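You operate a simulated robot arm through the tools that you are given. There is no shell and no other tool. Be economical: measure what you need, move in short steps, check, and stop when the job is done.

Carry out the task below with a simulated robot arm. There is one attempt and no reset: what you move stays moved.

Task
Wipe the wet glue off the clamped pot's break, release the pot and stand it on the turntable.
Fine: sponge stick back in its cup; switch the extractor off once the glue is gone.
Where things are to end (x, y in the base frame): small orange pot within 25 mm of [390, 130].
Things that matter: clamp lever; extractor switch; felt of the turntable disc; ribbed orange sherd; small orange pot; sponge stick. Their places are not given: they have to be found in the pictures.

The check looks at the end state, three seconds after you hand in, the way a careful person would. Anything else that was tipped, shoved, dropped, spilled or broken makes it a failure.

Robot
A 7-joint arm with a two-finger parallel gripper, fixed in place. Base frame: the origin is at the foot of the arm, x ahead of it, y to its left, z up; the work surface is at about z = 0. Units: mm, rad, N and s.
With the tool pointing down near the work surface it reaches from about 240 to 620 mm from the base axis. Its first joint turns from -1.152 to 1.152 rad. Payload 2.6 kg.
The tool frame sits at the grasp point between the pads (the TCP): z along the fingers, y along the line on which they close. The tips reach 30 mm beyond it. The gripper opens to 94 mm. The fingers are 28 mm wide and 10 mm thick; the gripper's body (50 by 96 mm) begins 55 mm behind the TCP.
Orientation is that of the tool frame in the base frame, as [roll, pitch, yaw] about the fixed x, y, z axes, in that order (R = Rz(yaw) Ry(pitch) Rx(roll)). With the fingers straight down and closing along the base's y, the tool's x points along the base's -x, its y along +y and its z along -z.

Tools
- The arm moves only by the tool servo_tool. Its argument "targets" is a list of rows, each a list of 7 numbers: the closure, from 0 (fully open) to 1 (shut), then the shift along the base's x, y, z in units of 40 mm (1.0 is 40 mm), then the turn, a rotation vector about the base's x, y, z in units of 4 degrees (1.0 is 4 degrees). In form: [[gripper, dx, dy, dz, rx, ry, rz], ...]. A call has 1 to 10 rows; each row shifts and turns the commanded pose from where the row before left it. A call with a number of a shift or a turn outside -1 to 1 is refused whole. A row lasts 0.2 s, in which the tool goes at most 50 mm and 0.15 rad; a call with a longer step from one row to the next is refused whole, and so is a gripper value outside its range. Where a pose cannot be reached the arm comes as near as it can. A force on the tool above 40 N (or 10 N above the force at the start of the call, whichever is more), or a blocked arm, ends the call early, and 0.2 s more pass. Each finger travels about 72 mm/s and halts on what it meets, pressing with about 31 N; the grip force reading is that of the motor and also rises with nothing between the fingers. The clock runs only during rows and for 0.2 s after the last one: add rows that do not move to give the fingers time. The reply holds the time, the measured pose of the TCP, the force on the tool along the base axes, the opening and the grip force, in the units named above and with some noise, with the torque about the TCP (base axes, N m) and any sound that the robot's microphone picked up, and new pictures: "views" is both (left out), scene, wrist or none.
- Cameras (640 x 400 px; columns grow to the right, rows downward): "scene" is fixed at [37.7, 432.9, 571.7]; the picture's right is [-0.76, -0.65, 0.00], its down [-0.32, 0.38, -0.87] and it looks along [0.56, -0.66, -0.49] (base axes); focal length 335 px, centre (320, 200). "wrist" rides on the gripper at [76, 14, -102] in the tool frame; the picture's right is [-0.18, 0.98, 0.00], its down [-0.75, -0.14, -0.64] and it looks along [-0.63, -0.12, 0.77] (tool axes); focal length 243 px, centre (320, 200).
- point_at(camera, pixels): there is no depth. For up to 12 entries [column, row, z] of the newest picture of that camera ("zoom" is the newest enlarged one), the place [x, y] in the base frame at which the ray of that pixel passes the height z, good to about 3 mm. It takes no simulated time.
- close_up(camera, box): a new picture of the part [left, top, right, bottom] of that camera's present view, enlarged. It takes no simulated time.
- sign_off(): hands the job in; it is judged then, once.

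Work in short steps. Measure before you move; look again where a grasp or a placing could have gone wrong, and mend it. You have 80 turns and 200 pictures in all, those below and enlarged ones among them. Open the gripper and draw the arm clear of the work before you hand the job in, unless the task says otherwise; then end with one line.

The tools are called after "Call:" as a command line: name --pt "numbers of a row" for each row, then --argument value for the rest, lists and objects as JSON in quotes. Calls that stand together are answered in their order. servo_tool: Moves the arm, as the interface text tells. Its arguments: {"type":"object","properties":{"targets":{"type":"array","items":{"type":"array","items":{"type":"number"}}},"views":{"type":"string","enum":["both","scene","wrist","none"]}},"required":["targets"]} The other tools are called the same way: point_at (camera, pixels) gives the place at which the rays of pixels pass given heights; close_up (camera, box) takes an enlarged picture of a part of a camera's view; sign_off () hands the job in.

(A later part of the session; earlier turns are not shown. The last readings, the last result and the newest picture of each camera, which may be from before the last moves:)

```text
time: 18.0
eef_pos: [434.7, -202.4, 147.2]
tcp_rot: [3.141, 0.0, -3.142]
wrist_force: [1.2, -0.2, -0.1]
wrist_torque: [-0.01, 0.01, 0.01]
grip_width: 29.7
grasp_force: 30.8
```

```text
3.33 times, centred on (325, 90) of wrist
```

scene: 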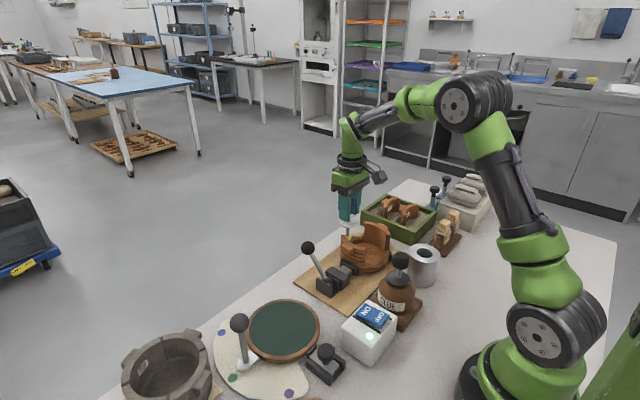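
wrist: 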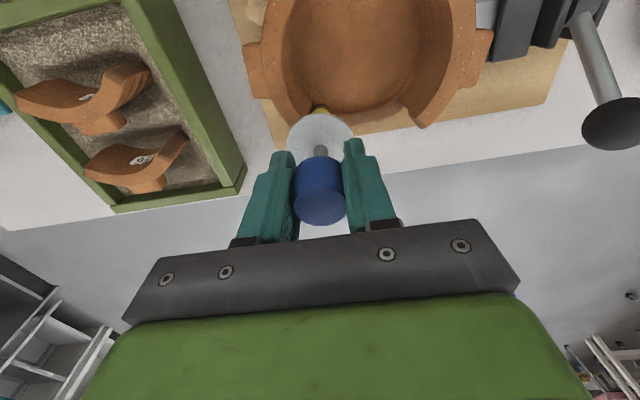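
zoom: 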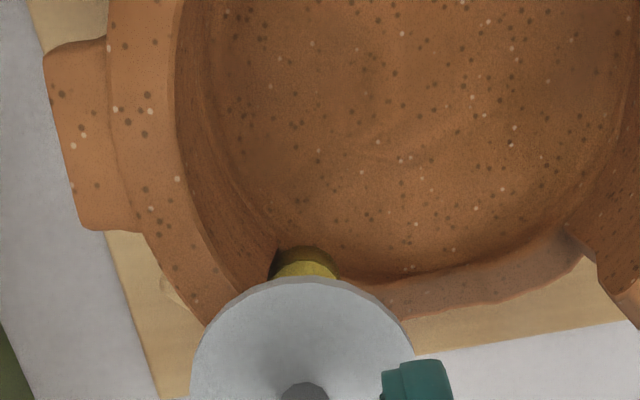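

The sponge covers the last patch. I'll make a small outward stroke, then lift and move aside to inspect.

Call:
servo_tool --pt "1 0.1 -0.0 0.03 0 0 0" --pt "1 0.08 0.1 0 0 0 0" --pt "1 -0.1 0.05 0.3 0 0 0" --pt "1 0 0 0.9 0 0 0" --pt "1 0 0 0.9 0 0 0" --pt "1 -0.3 0.9 0.6 0 0 0" --pt "1 -0.3 0.9 0.6 0 0 0" --pt "1 -0.3 0.9 0.6 0 0 0" --pt "1 0 0 0 0 0 0" --views "both"

Call:
close_up --camera "wrist" --box '[170, 40, 310, 150]'

Call:
close_up --camera "scene" --box '[340, 215, 390, 255]'

```text
time: 20.0
eef_pos: [399.3, -90.0, 308.2]
tcp_rot: [3.141, -0.001, 3.142]
wrist_force: [0.3, -0.6, -0.4]
wrist_torque: [0.01, 0.02, 0.0]
grip_width: 29.6
grasp_force: 30.7
```

scene: 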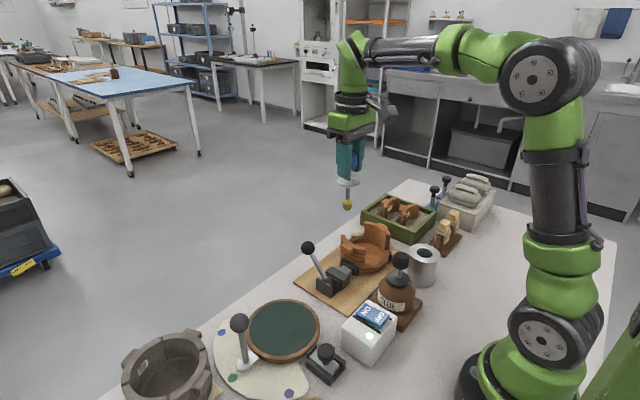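
wrist: 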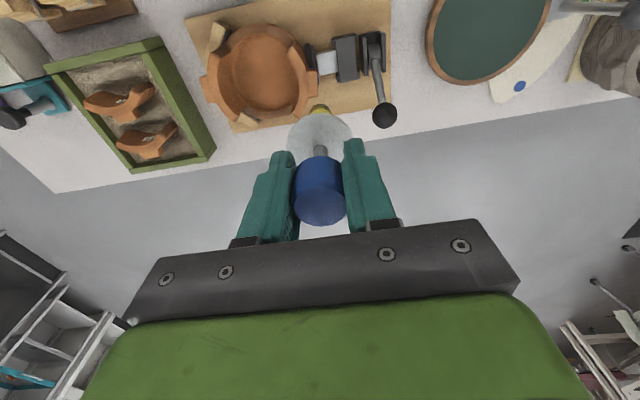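

```text
3.64 times, centred on (240, 95) of wrist
```

zoom: 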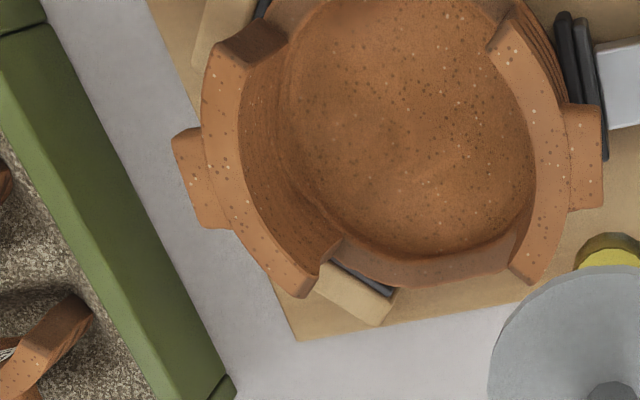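

```text
10.00 times, centred on (365, 235) of scene
```

zoom: 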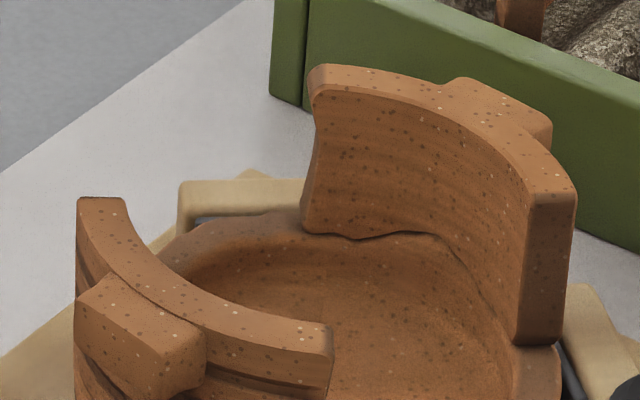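

No yellow is left on the break in either view. I'll take the stick back above its can, to the original grasp position (252,-199).

Call:
servo_tool --pt "1 -0.74 -0.54 0 0 0 0" --pt "1 -0.74 -0.54 0 0 0 0" --pt "1 -0.74 -0.54 0 0 0 0" --pt "1 -0.74 -0.54 0 0 0 0" --pt "1 -0.72 -0.55 0 0 0 0" --pt "1 0 0 -0.7 0 0 0" --pt "1 0 0 0 0 0 0" --views "both"

Call:
close_up --camera "wrist" --box '[240, 60, 400, 180]'

Call:
close_up --camera "scene" --box '[390, 180, 470, 290]'

```text
time: 21.6
eef_pos: [257.0, -197.3, 281.4]
tcp_rot: [-3.141, -0.001, 3.141]
wrist_force: [0.1, -0.1, -1.4]
wrist_torque: [-0.05, -0.01, -0.02]
grip_width: 29.5
grasp_force: 31.1
```

scene: 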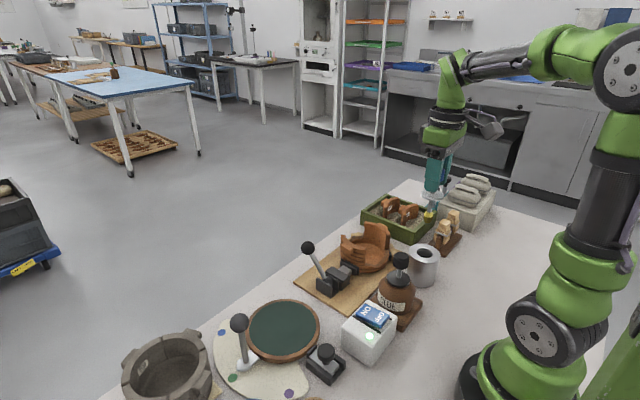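
wrist: 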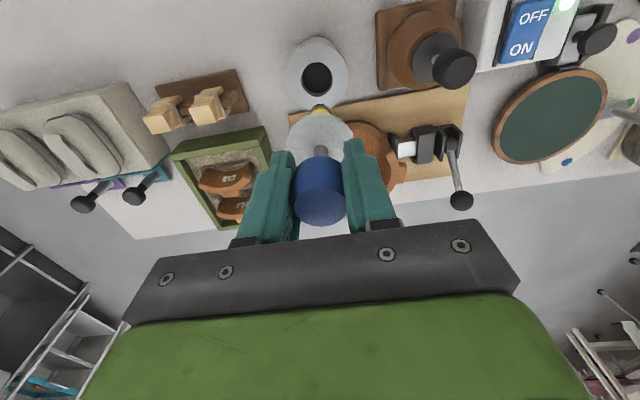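

```text
3.33 times, centred on (320, 120) of wrist
```

zoom: 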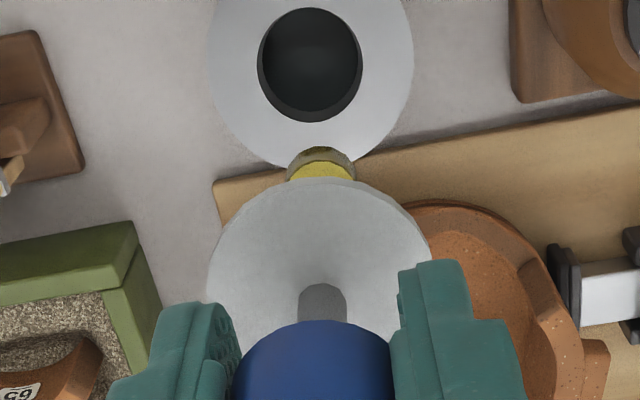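

```text
3.64 times, centred on (430, 235) of scene
```

zoom: 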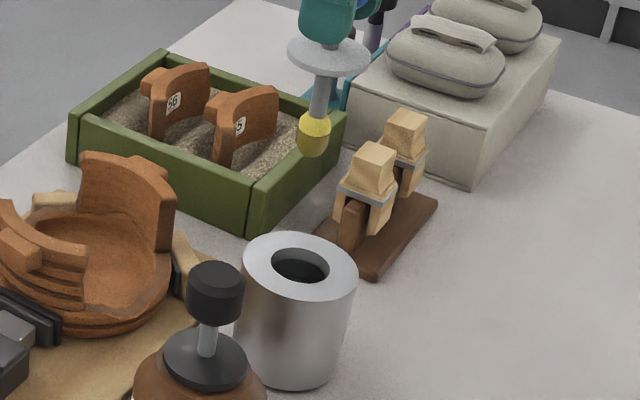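

Call:
point_at --camera "wrist" --pixels '[[317, 79, 78], [317, 79, 83], [317, 79, 88]]'

Call:
point_at --camera "scene" --pixels '[[424.5, 252.5, 78], [424.5, 252.5, 83], [424.5, 252.5, 88]]'

```text
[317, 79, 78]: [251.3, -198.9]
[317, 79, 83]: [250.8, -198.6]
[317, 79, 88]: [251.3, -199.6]
```

```text
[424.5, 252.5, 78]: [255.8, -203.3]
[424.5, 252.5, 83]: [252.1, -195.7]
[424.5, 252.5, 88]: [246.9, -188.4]
```

The hole centre is at (251,-198). I'll shift -5 mm in x and descend until the sponge is just above the rim.

Call:
servo_tool --pt "1 -0.12 -0.02 0 0 0 0" --pt "1 0 0 -0.75 0 0 0" --pt "1 0 0 -0.75 0 0 0" --pt "1 0 0 0 0 0 0" --views "both"

Call:
close_up --camera "scene" --box '[395, 200, 455, 290]'

Call:
close_up --camera "wrist" --box '[260, 50, 380, 160]'

```text
time: 22.6
eef_pos: [249.0, -198.7, 220.0]
tcp_rot: [3.141, 0.0, -3.141]
wrist_force: [-0.6, 0.4, -0.2]
wrist_torque: [-0.01, 0.0, -0.05]
grip_width: 29.6
grasp_force: 30.6
```

scene: 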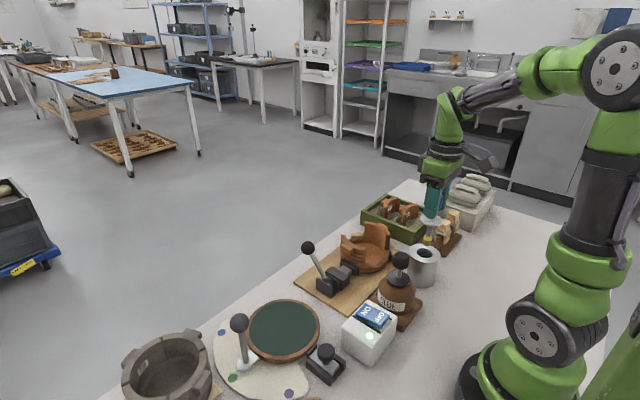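
wrist: 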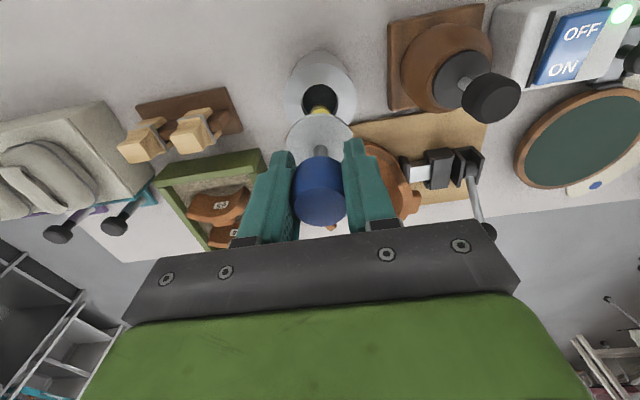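

```text
4.44 times, centred on (425, 245) of scene
```

zoom: 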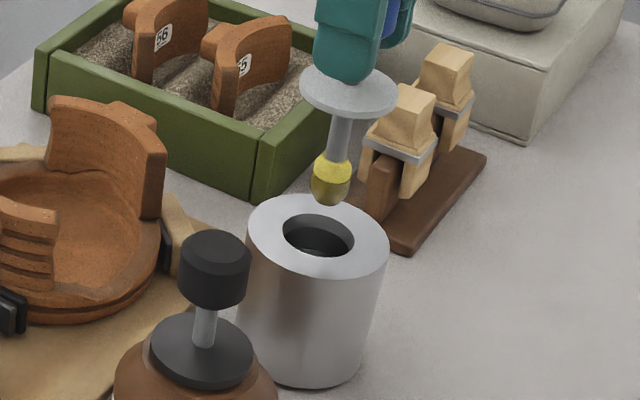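

```text
3.64 times, centred on (320, 105) of wrist
```

zoom: 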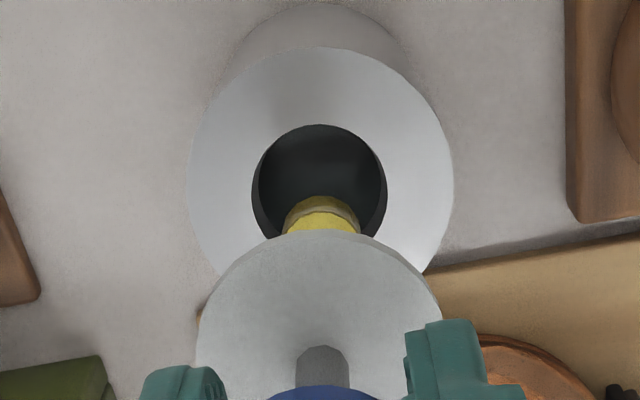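

The sponge is aligned within the hole to about 3 mm. I'll nudge +2 mm in x and lower it in.

Call:
servo_tool --pt "1 0.06 0.03 -0.5 0 0 0" --pt "1 0 0 -0.5 0 0 0" --pt "1 0 0 -0.5 0 0 0" --pt "1 0 0 -0.3 0 0 0" --pt "1 0 0 0 0 0 0" --views "both"

Call:
close_up --camera "scene" --box '[395, 200, 455, 290]'

```text
time: 23.8
eef_pos: [252.9, -198.6, 146.9]
tcp_rot: [3.141, 0.0, -3.14]
wrist_force: [-0.8, -0.3, -1.2]
wrist_torque: [-0.05, 0.0, 0.0]
grip_width: 29.4
grasp_force: 31.1
```

scene: 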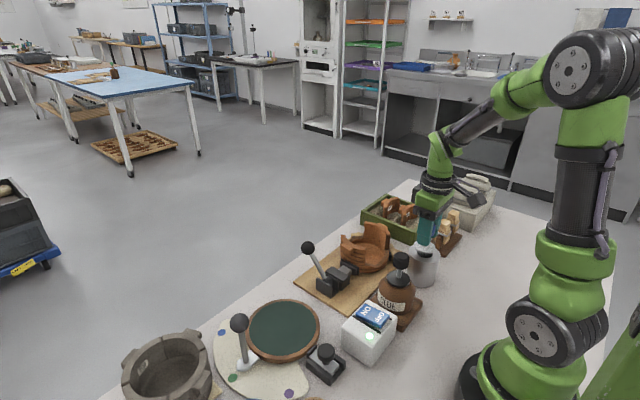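
wrist: 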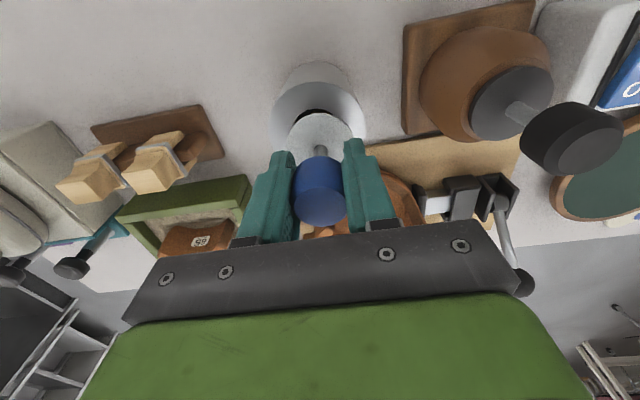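

```text
4.44 times, centred on (425, 245) of scene
```

zoom: 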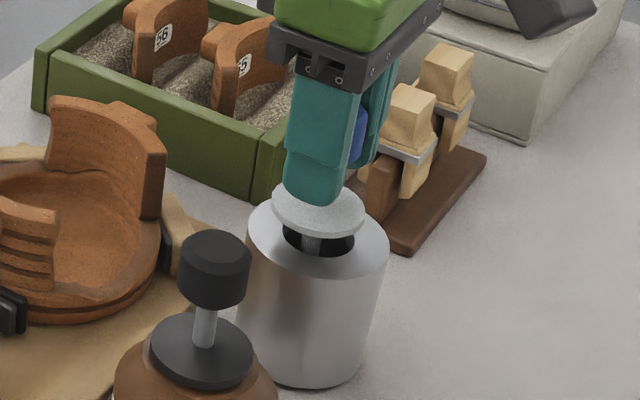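

The disc is about 13 mm above the rim. I'll lower the rest slowly until it rests, reading the force.

Call:
servo_tool --pt "1 0 0 -0.15 0 0 0" --pt "1 0 0 -0.14 0 0 0" --pt "1 0 0 0 0 0 0" --views "scene"

Call:
close_up --camera "scene" --box '[395, 200, 455, 290]'

```text
time: 24.6
eef_pos: [251.8, -195.9, 136.4]
tcp_rot: [-3.141, 0.0, 3.14]
wrist_force: [-0.2, 0.3, -0.5]
wrist_torque: [-0.02, -0.02, -0.01]
grip_width: 29.8
grasp_force: 30.5
```

scene: 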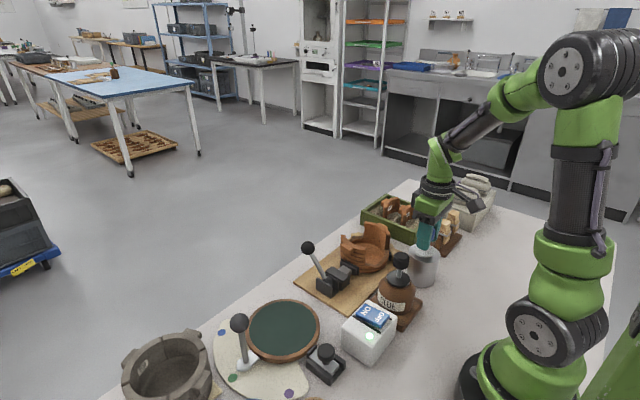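

```text
4.44 times, centred on (425, 245) of scene
```

zoom: 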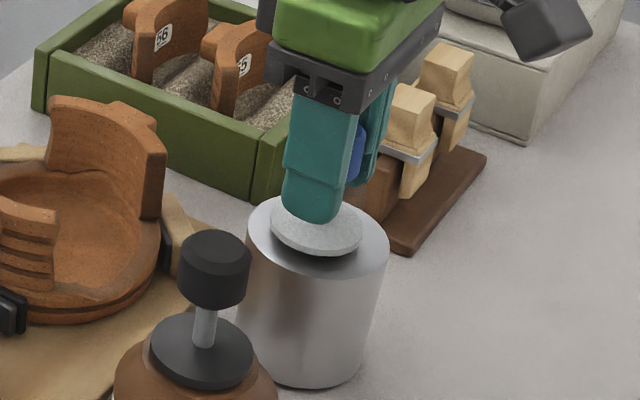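

The disc is nearly seated. I'll go down 2 mm more, open and lift away to z≈220.

Call:
servo_tool --pt "1 0 0 -0.06 0 0 0" --pt "1 0 0 0 0 0 0" --pt "0 0 0 0 0 0 0" --pt "0 0 0 0 0 0 0" --pt "0 0 0 0 0 0 0" --pt "0 0 0 0.5 0 0 0" --pt "0 0 0 0.9 0 0 0" --pt "0 0 0 0.9 0 0 0" --pt "0 0 0 0 0 0 0" --views "both"

Call:
close_up --camera "scene" --box '[395, 200, 455, 290]'

Call:
close_up --camera "scene" --box '[335, 295, 415, 370]'

```text
time: 26.6
eef_pos: [253.7, -197.3, 224.5]
tcp_rot: [3.141, 0.0, 3.14]
wrist_force: [0.4, 0.4, -0.1]
wrist_torque: [-0.03, 0.0, -0.04]
grip_width: 93.9
grasp_force: 0.1
```

scene: 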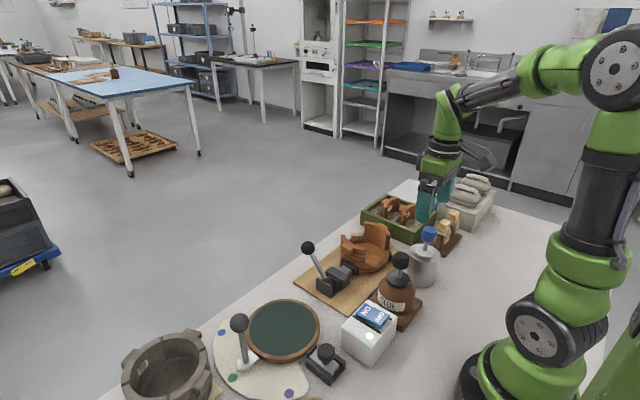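
wrist: 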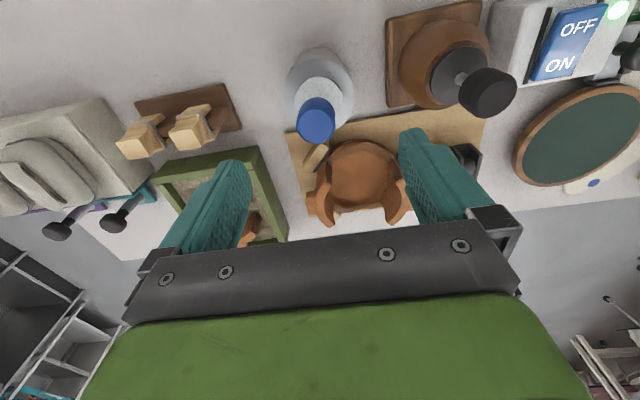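

```text
4.44 times, centred on (425, 245) of scene
```

zoom: 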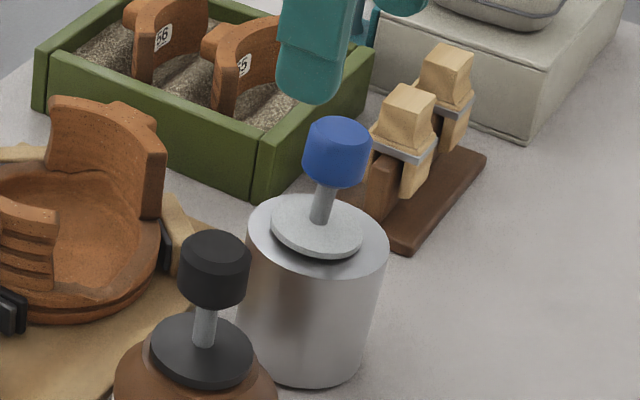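

```text
5.33 times, centred on (375, 332) of scene
```

zoom: 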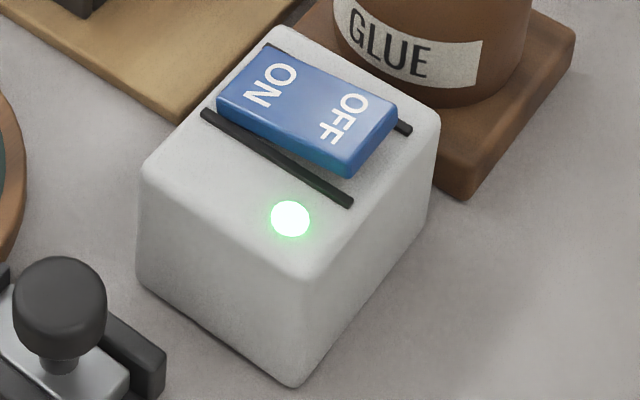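

The stick is back and seated. Next is the switch: the raised OFF end is at scene (380,318), wrist (579,33). I'll triangulate it.

Call:
point_at --camera "wrist" --pixels '[[579, 33, 60], [579, 33, 70], [579, 33, 80], [561, 65, 70], [590, 14, 70]]'

Call:
point_at --camera "scene" --pixels '[[379.5, 317, 60], [379.5, 317, 70], [379.5, 317, 80], [379.5, 317, 90], [365.5, 310, 70], [384, 325, 70], [370, 336, 60]]'

```text
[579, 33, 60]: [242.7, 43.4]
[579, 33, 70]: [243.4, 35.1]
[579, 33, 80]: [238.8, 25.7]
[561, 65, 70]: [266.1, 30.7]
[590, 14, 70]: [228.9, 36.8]
```

```text
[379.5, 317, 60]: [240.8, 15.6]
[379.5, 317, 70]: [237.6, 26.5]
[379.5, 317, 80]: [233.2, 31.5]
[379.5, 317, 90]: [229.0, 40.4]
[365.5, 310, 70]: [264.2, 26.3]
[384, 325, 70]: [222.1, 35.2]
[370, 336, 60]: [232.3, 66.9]
```

The OFF end is at about (238,29), z≈75. I'll close the fingers and move above it at z≈200.

Call:
servo_tool --pt "1 0 0.95 0 0 0 0" --pt "1 0 0.95 0 0 0 0" --pt "1 0 0.95 0 0 0 0" --pt "1 -0.1 0.95 0 0 0 0" --pt "1 -0.1 0.95 0 0 0 0" --pt "1 -0.15 0.9 -0.6 0 0 0" --pt "1 0 0 -0.9 0 0 0" --pt "1 0 0 0 0 0 0" --views "both"

Call:
close_up --camera "scene" --box '[335, 255, 425, 370]'

Call:
close_up --camera "wrist" --box '[240, 30, 400, 230]'

```text
time: 28.4
eef_pos: [240.8, 27.1, 165.9]
tcp_rot: [3.141, 0.001, 3.141]
wrist_force: [0.0, 0.3, -1.0]
wrist_torque: [-0.04, -0.01, 0.04]
grip_width: 0.0
grasp_force: 30.8
```

scene: 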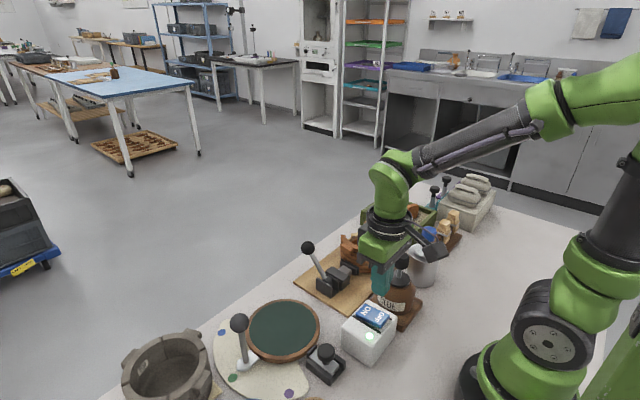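
wrist: 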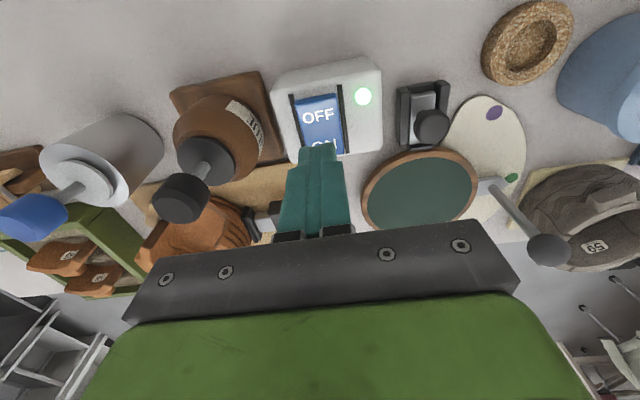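

```text
3.48 times, centred on (380, 312) of scene
```

zoom: 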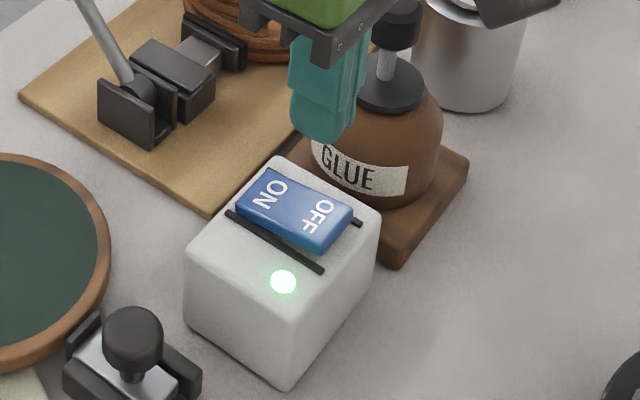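

```text
2.00 times, centred on (320, 130) of wrist
```

zoom: 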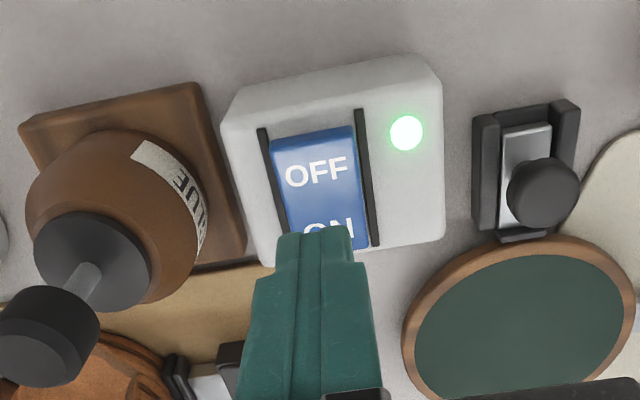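

Call:
point_at --camera "wrist" --pixels '[[318, 115, 75], [318, 98, 78], [323, 144, 70], [318, 115, 80], [318, 115, 70]]'

```text
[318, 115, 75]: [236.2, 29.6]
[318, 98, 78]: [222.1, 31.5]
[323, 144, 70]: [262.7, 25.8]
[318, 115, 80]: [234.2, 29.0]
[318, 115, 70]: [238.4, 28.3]
```

The OFF label is at (236,29). I'll shift -7 mm in x and go down to TCP z≈116.

Call:
servo_tool --pt "1 -0.17 0.04 -0.5 0 0 0" --pt "1 0 0 -0.5 0 0 0" --pt "1 0 0 -0.25 0 0 0" --pt "1 0 0 0 0 0 0" --views "both"

Call:
close_up --camera "scene" --box '[335, 255, 425, 370]'

```text
time: 29.4
eef_pos: [233.0, 29.7, 112.0]
tcp_rot: [-3.14, -0.001, -3.141]
wrist_force: [0.0, -0.5, -0.2]
wrist_torque: [0.02, -0.07, 0.0]
grip_width: 0.0
grasp_force: 30.9
```

scene: 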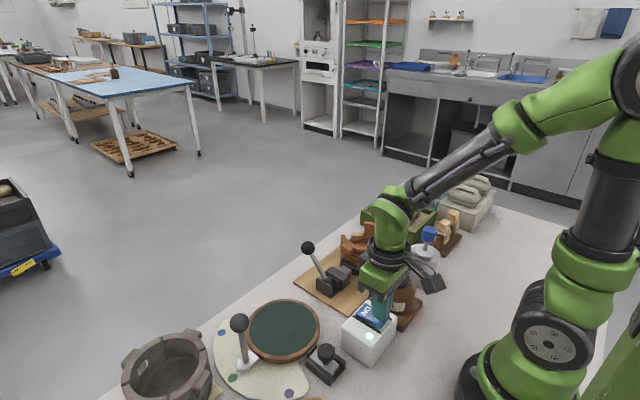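
wrist: 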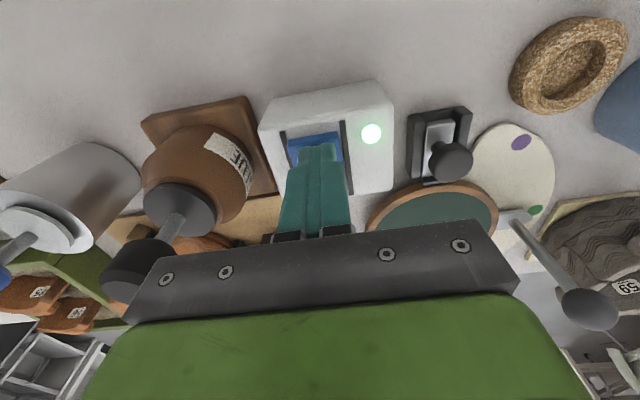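

```text
3.48 times, centred on (380, 312) of scene
```

zoom: 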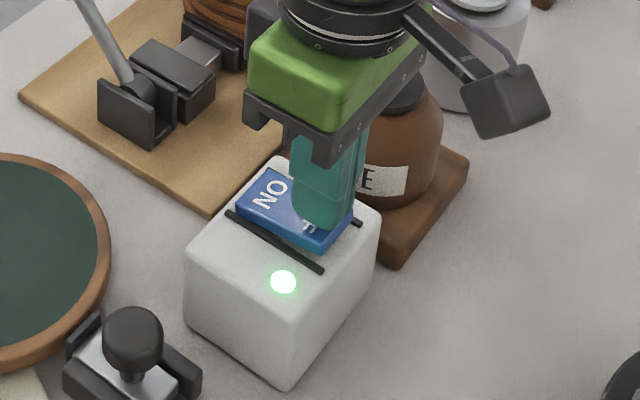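

The fingers are over the OFF end. I'll press down in small steps.

Call:
servo_tool --pt "1 0 0 -0.1 0 0 0" --pt "1 0 0 -0.1 0 0 0" --pt "1 0 0 -0.05 0 0 0" --views "scene"

Call:
close_up --camera "scene" --box '[335, 255, 425, 370]'

```text
time: 30.2
eef_pos: [233.1, 28.9, 103.8]
tcp_rot: [3.141, -0.001, -3.141]
wrist_force: [-3.3, -1.1, 6.2]
wrist_torque: [-0.03, 0.02, 0.02]
grip_width: 0.1
grasp_force: 31.0
heard: click
```

scene: 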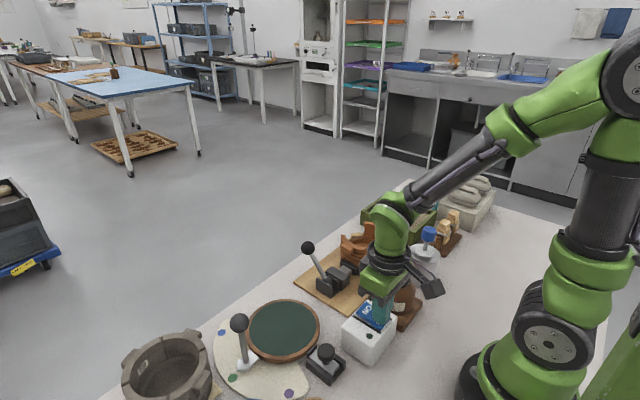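

```text
3.48 times, centred on (380, 312) of scene
```

zoom: 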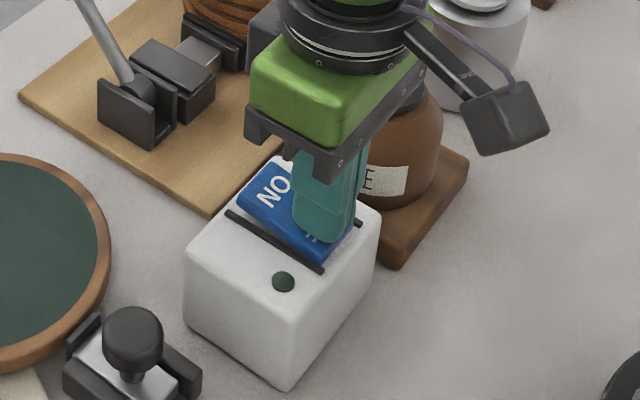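

It clicked and the light is off. I'll lift away and move to a viewpoint over the clamp lever.

Call:
servo_tool --pt "1 0 0 0.9 0 0 0" --pt "1 0 0 0.9 0 0 0" --pt "1 0 0 0.9 0 0 0" --pt "1 0.9 -0.4 0.5 0 0 0" --pt "1 0.9 -0.4 0.5 0 0 0" --pt "1 0 0 0 0 0 0" --views "both"

Call:
close_up --camera "scene" --box '[290, 230, 370, 305]'

Call:
close_up --camera "wrist" --box '[160, 40, 320, 160]'

```text
time: 31.6
eef_pos: [306.2, -2.7, 250.8]
tcp_rot: [-3.14, 0.0, -3.141]
wrist_force: [0.7, 0.4, 0.1]
wrist_torque: [0.02, -0.01, -0.01]
grip_width: 0.0
grasp_force: 30.8
```

scene: 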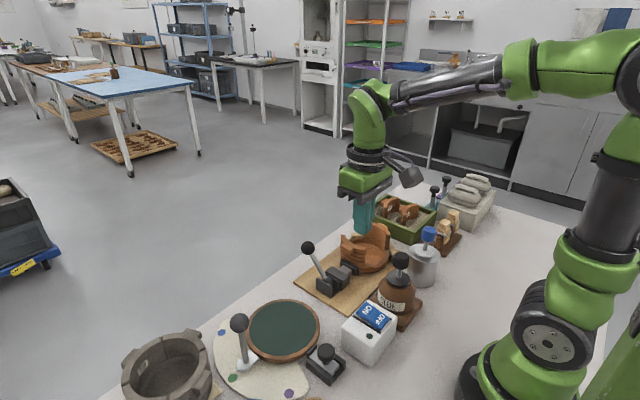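
wrist: 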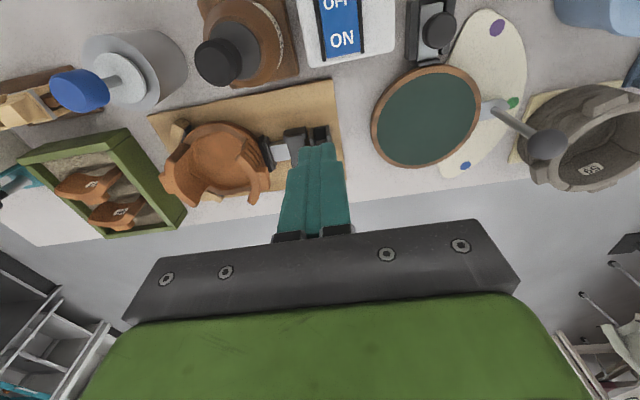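

```text
5.33 times, centred on (330, 268) of scene
```

zoom: 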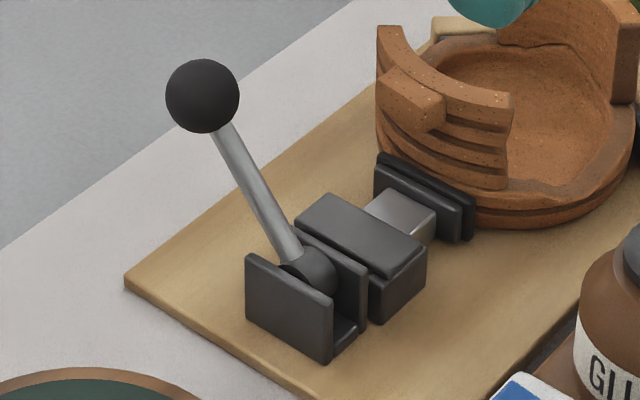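

```text
3.33 times, centred on (240, 100) of wrist
```

zoom: 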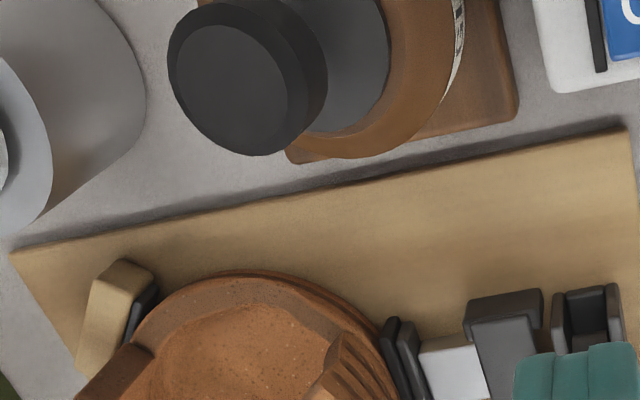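

The light remains off. The lever pivots about an axis along y, with the ball tilted to +x. I'll move to about (385,55,260) to measure the ball and pivot with the wrist camera.

Call:
servo_tool --pt "1 0.9 0.6 0.1 0 0 0" --pt "1 0.9 0.6 0.1 0 0 0" --pt "1 0.2 0.3 0 0 0 0" --pt "1 0 0 0 0 0 0" --views "both"

Call:
close_up --camera "wrist" --box '[180, 0, 340, 150]'

```text
time: 32.6
eef_pos: [381.6, 60.4, 261.3]
tcp_rot: [-3.141, -0.001, 3.142]
wrist_force: [0.3, -0.4, -0.3]
wrist_torque: [0.03, 0.0, -0.01]
grip_width: 0.3
grasp_force: 31.2
```

scene: 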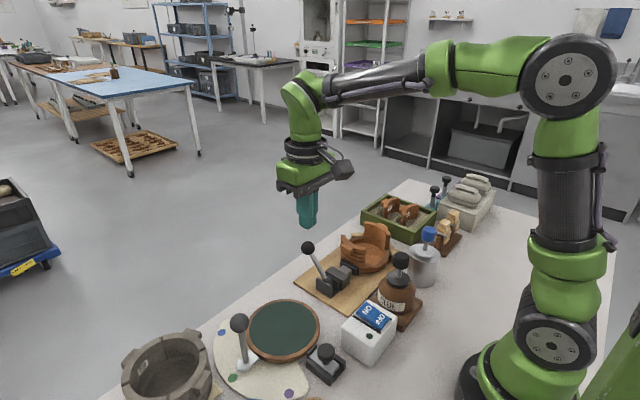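
wrist: 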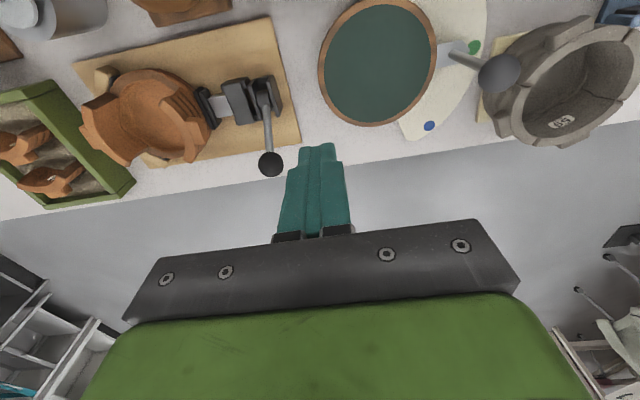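

```text
2.67 times, centred on (260, 75) of wrist
```

zoom: 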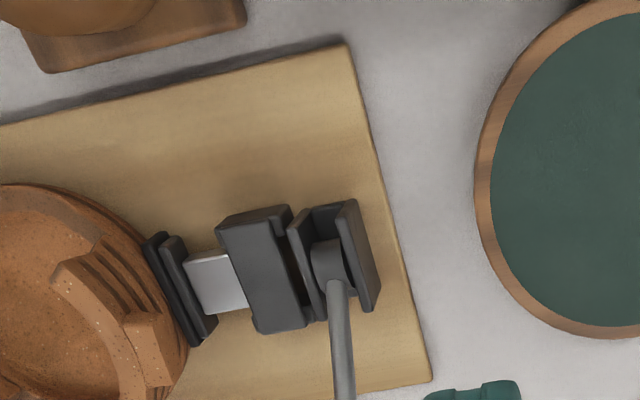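

Call:
point_at --camera "wrist" --pixels '[[270, 164, 90], [270, 164, 97], [270, 164, 104], [263, 98, 30], [263, 98, 40], [381, 60, 20], [381, 60, 30]]'

Call:
point_at --camera "scene" --pixels '[[308, 248.5, 90], [308, 248.5, 97], [308, 248.5, 104], [329.7, 280, 30], [329.7, 280, 40], [283, 330, 20]]'

```text
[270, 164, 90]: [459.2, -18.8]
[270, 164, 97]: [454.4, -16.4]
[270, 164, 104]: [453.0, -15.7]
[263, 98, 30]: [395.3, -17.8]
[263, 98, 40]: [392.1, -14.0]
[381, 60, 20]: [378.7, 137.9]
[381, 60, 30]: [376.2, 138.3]
```

```text
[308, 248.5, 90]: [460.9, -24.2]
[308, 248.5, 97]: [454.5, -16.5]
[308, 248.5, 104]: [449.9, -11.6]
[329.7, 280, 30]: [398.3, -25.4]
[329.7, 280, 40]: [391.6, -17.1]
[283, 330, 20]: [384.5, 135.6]
```

Both cameras agree: ball at (454.5,-16.5,97), pivot at about (393,-17,38), radius 85. I'll open and go above the ball.

Call:
servo_tool --pt "0.2 0.9 -0.6 0 0 0 0" --pt "0.2 0.9 -0.6 0 0 0 0" --pt "0.2 0.02 -0.72 0 0 0 0" --pt "0.2 0 0 -0.9 0 0 0" --pt "0.2 0 0 -0.9 0 0 0" --pt "0.2 0 0 0 0 0 0" --views "both"

```text
time: 34.0
eef_pos: [453.7, -17.6, 189.3]
tcp_rot: [3.14, 0.001, -3.141]
wrist_force: [0.4, -1.0, 0.0]
wrist_torque: [0.03, -0.02, 0.0]
grip_width: 75.2
grasp_force: 0.1
```

scene: 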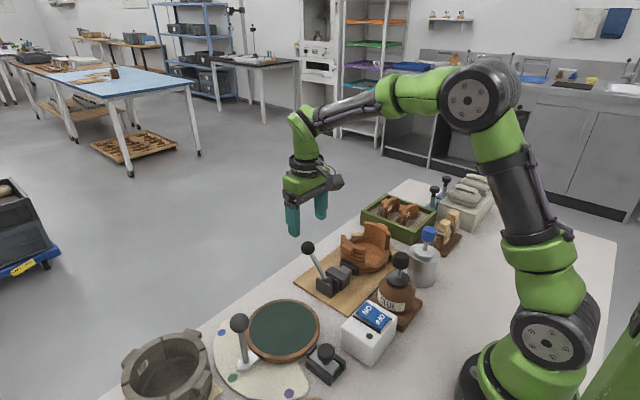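
wrist: 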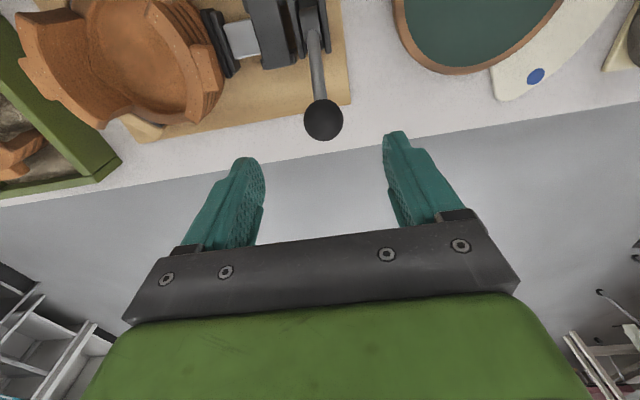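

The ball is centred between the fingers at wrist (323,120). I'll descend 90 mm and close.

Call:
servo_tool --pt "0.2 0 0 -0.75 0 0 0" --pt "0.2 0 0 -0.75 0 0 0" --pt "0.2 0 0 -0.75 0 0 0" --pt "0.2 0 0 0 0 0 0" --pt "1 0 0 0 0 0 0" --pt "1 0 0 0 0 0 0" --pt "1 0 0 0 0 0 0" --pt "1 0 0 0 0 0 0" --views "both"

```text
time: 35.8
eef_pos: [457.0, -14.9, 96.2]
tcp_rot: [3.136, -0.001, -3.138]
wrist_force: [0.1, 21.8, -2.2]
wrist_torque: [-0.12, -0.15, -0.22]
grip_width: 32.2
grasp_force: 44.8
```

scene: 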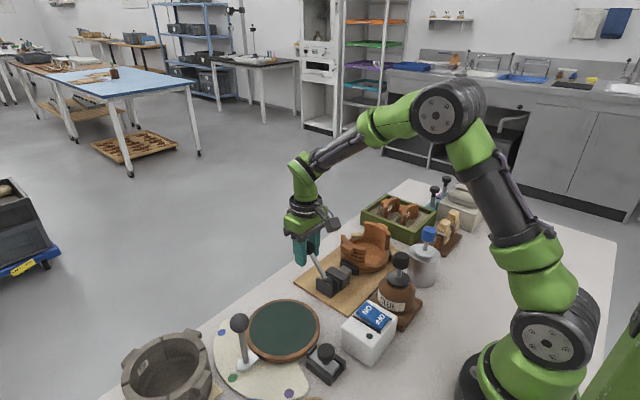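
wrist: 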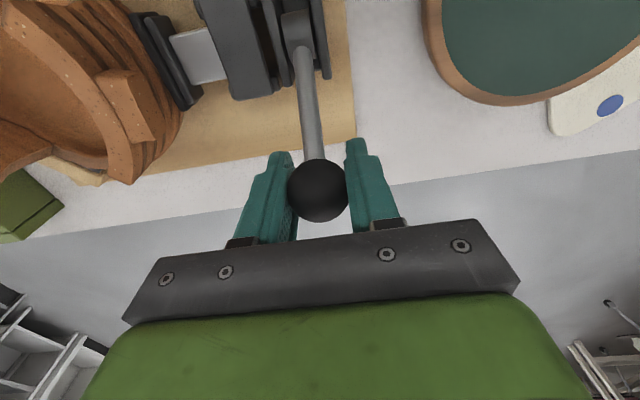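

The ball is gripped at 32 mm, but there is 22 N of side load in +y. I'll shift +3 mm in y to relieve it.

Call:
servo_tool --pt "1 0 0.08 0 0 0 0" --pt "1 0 0 0 0 0 0" --views "none"

```text
time: 36.4
eef_pos: [455.0, -15.0, 95.7]
tcp_rot: [-3.141, -0.001, -3.141]
wrist_force: [0.6, 10.6, -6.2]
wrist_torque: [-0.07, -0.29, 0.01]
grip_width: 31.9
grasp_force: 45.2
```

Call:
servo_tool --pt "1 -0.1 0.06 0.09 0 0 0" --pt "1 -0.18 0 0.155 0 0 0" --pt "1 0 0 0 0 0 0" --views "both"

Call:
close_up --camera "scene" --box '[280, 225, 370, 305]'

```text
time: 37.2
eef_pos: [443.2, -15.9, 104.5]
tcp_rot: [-3.139, -0.008, 3.137]
wrist_force: [-7.3, -11.0, -30.6]
wrist_torque: [0.02, -0.85, 0.19]
grip_width: 30.8
grasp_force: 45.5
```

scene: 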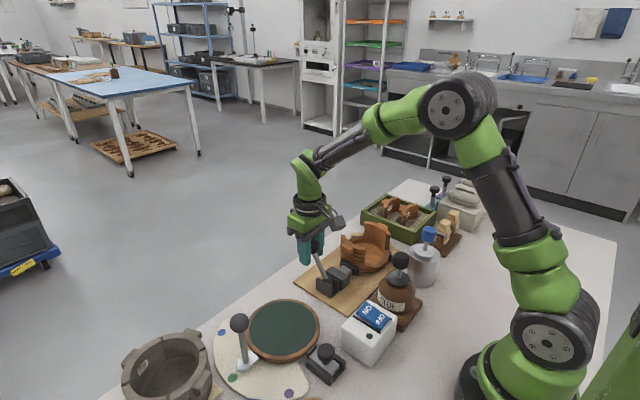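
wrist: 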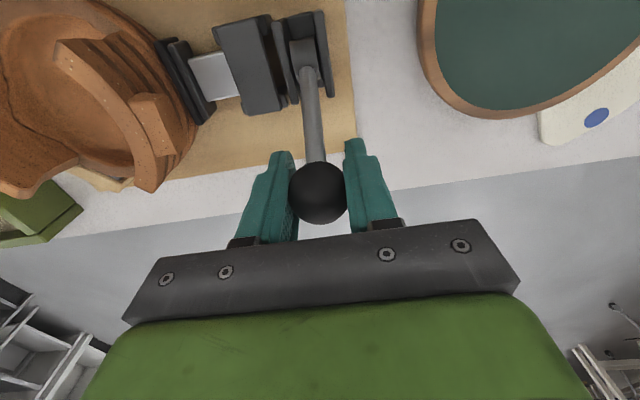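

```text
5.00 times, centred on (325, 265) of scene
```

zoom: 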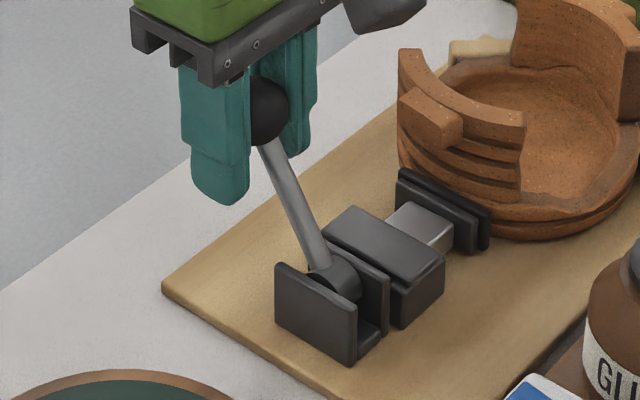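

The lever is moving, and there's a radial inward pull, so my arc radius is about 3 mm too big. I'll continue on a tighter arc.

Call:
servo_tool --pt "1 -0.2 -0.04 0.04 0 0 0" --pt "1 -0.18 0 0.08 0 0 0" --pt "1 0 0 0 0 0 0" --views "none"

```text
time: 38.0
eef_pos: [431.5, -16.3, 111.7]
tcp_rot: [-3.141, -0.003, 3.14]
wrist_force: [0.2, -18.6, -29.4]
wrist_torque: [0.12, -1.02, 0.15]
grip_width: 30.9
grasp_force: 44.5
```

Call:
servo_tool --pt "1 -0.2 -0.06 0.0 0 0 0" --pt "1 -0.22 0 0.03 0 0 0" --pt "1 0 0 0 0 0 0" --views "both"

Call:
close_up --camera "scene" --box '[280, 225, 370, 305]'

```text
time: 38.8
eef_pos: [416.9, -15.1, 117.1]
tcp_rot: [3.141, 0.009, -3.138]
wrist_force: [14.1, -1.4, 7.9]
wrist_torque: [0.01, -0.96, 0.08]
grip_width: 30.5
grasp_force: 45.2
```

scene: 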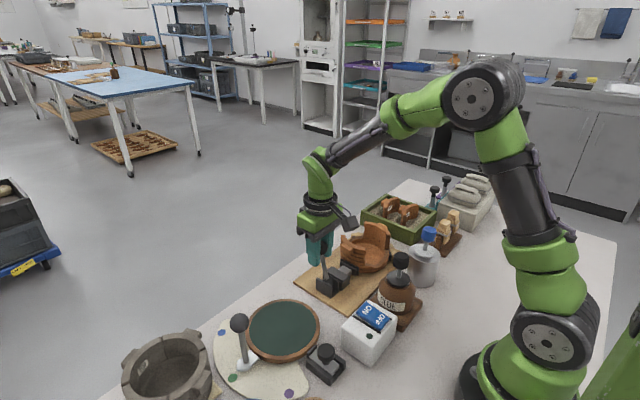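
wrist: 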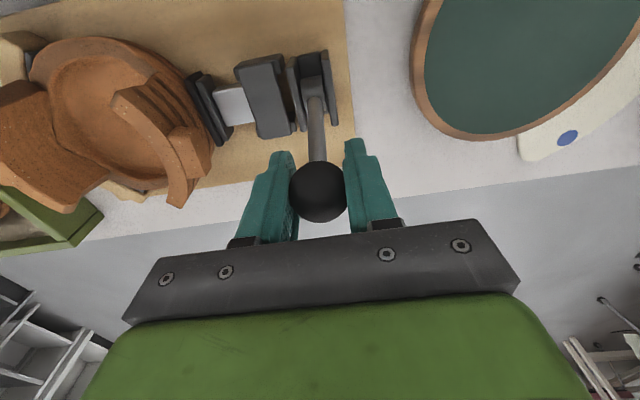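

```text
5.00 times, centred on (325, 265) of scene
```

zoom: 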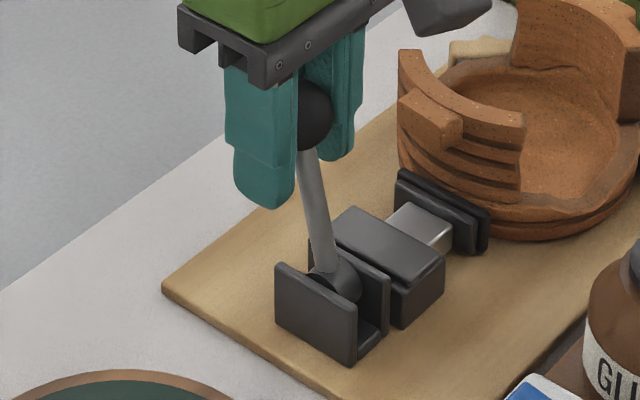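

The lever is swinging steadily, now about 17° from vertical. I'll continue over the top.

Call:
servo_tool --pt "1 -0.3 0 0.14 0 0 0" --pt "1 -0.2 0 0.03 0 0 0" --pt "1 -0.22 0 0 0 0 0" --pt "1 0 0 0 0 0 0" --views "none"

Call:
servo_tool --pt "1 -0.21 0 -0.04 0 0 0" --pt "1 -0.21 0 -0.06 0 0 0" --pt "1 0 0 0 0 0 0" --views "both"

Call:
close_up --camera "scene" --box '[280, 225, 370, 305]'

```text
time: 39.8
eef_pos: [386.2, -15.8, 119.8]
tcp_rot: [3.141, -0.002, -3.14]
wrist_force: [13.9, 7.3, -13.8]
wrist_torque: [-0.05, -1.09, 0.05]
grip_width: 30.6
grasp_force: 45.1
```

```text
time: 40.6
eef_pos: [368.6, -17.2, 117.2]
tcp_rot: [-3.141, 0.006, -3.138]
wrist_force: [12.0, 7.6, 8.5]
wrist_torque: [-0.09, -1.16, 0.09]
grip_width: 31.0
grasp_force: 45.3
```

scene: 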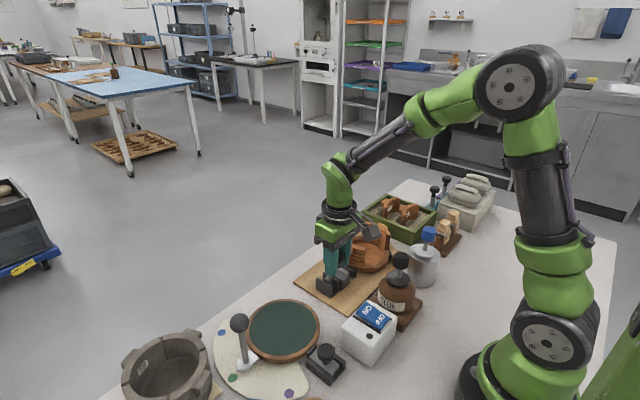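
wrist: 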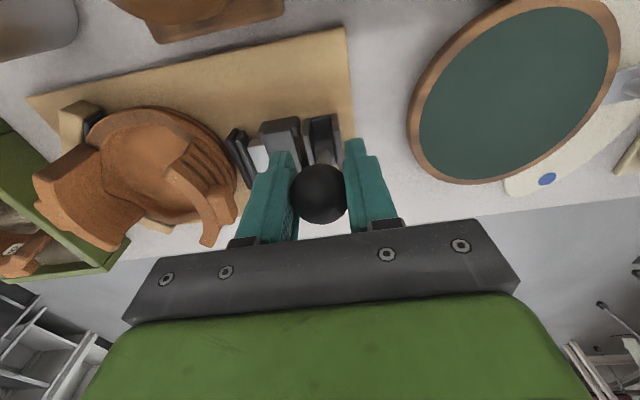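

```text
5.00 times, centred on (325, 265) of scene
```

zoom: 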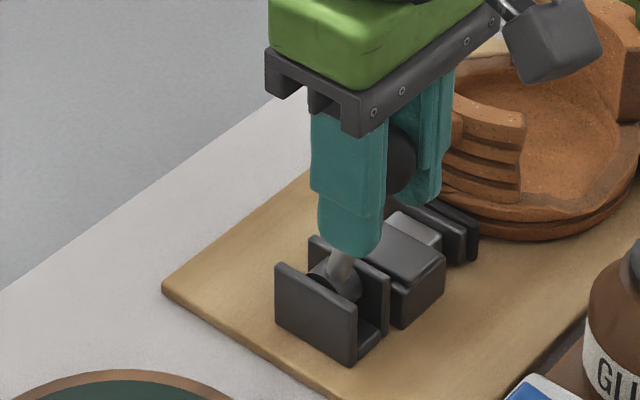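

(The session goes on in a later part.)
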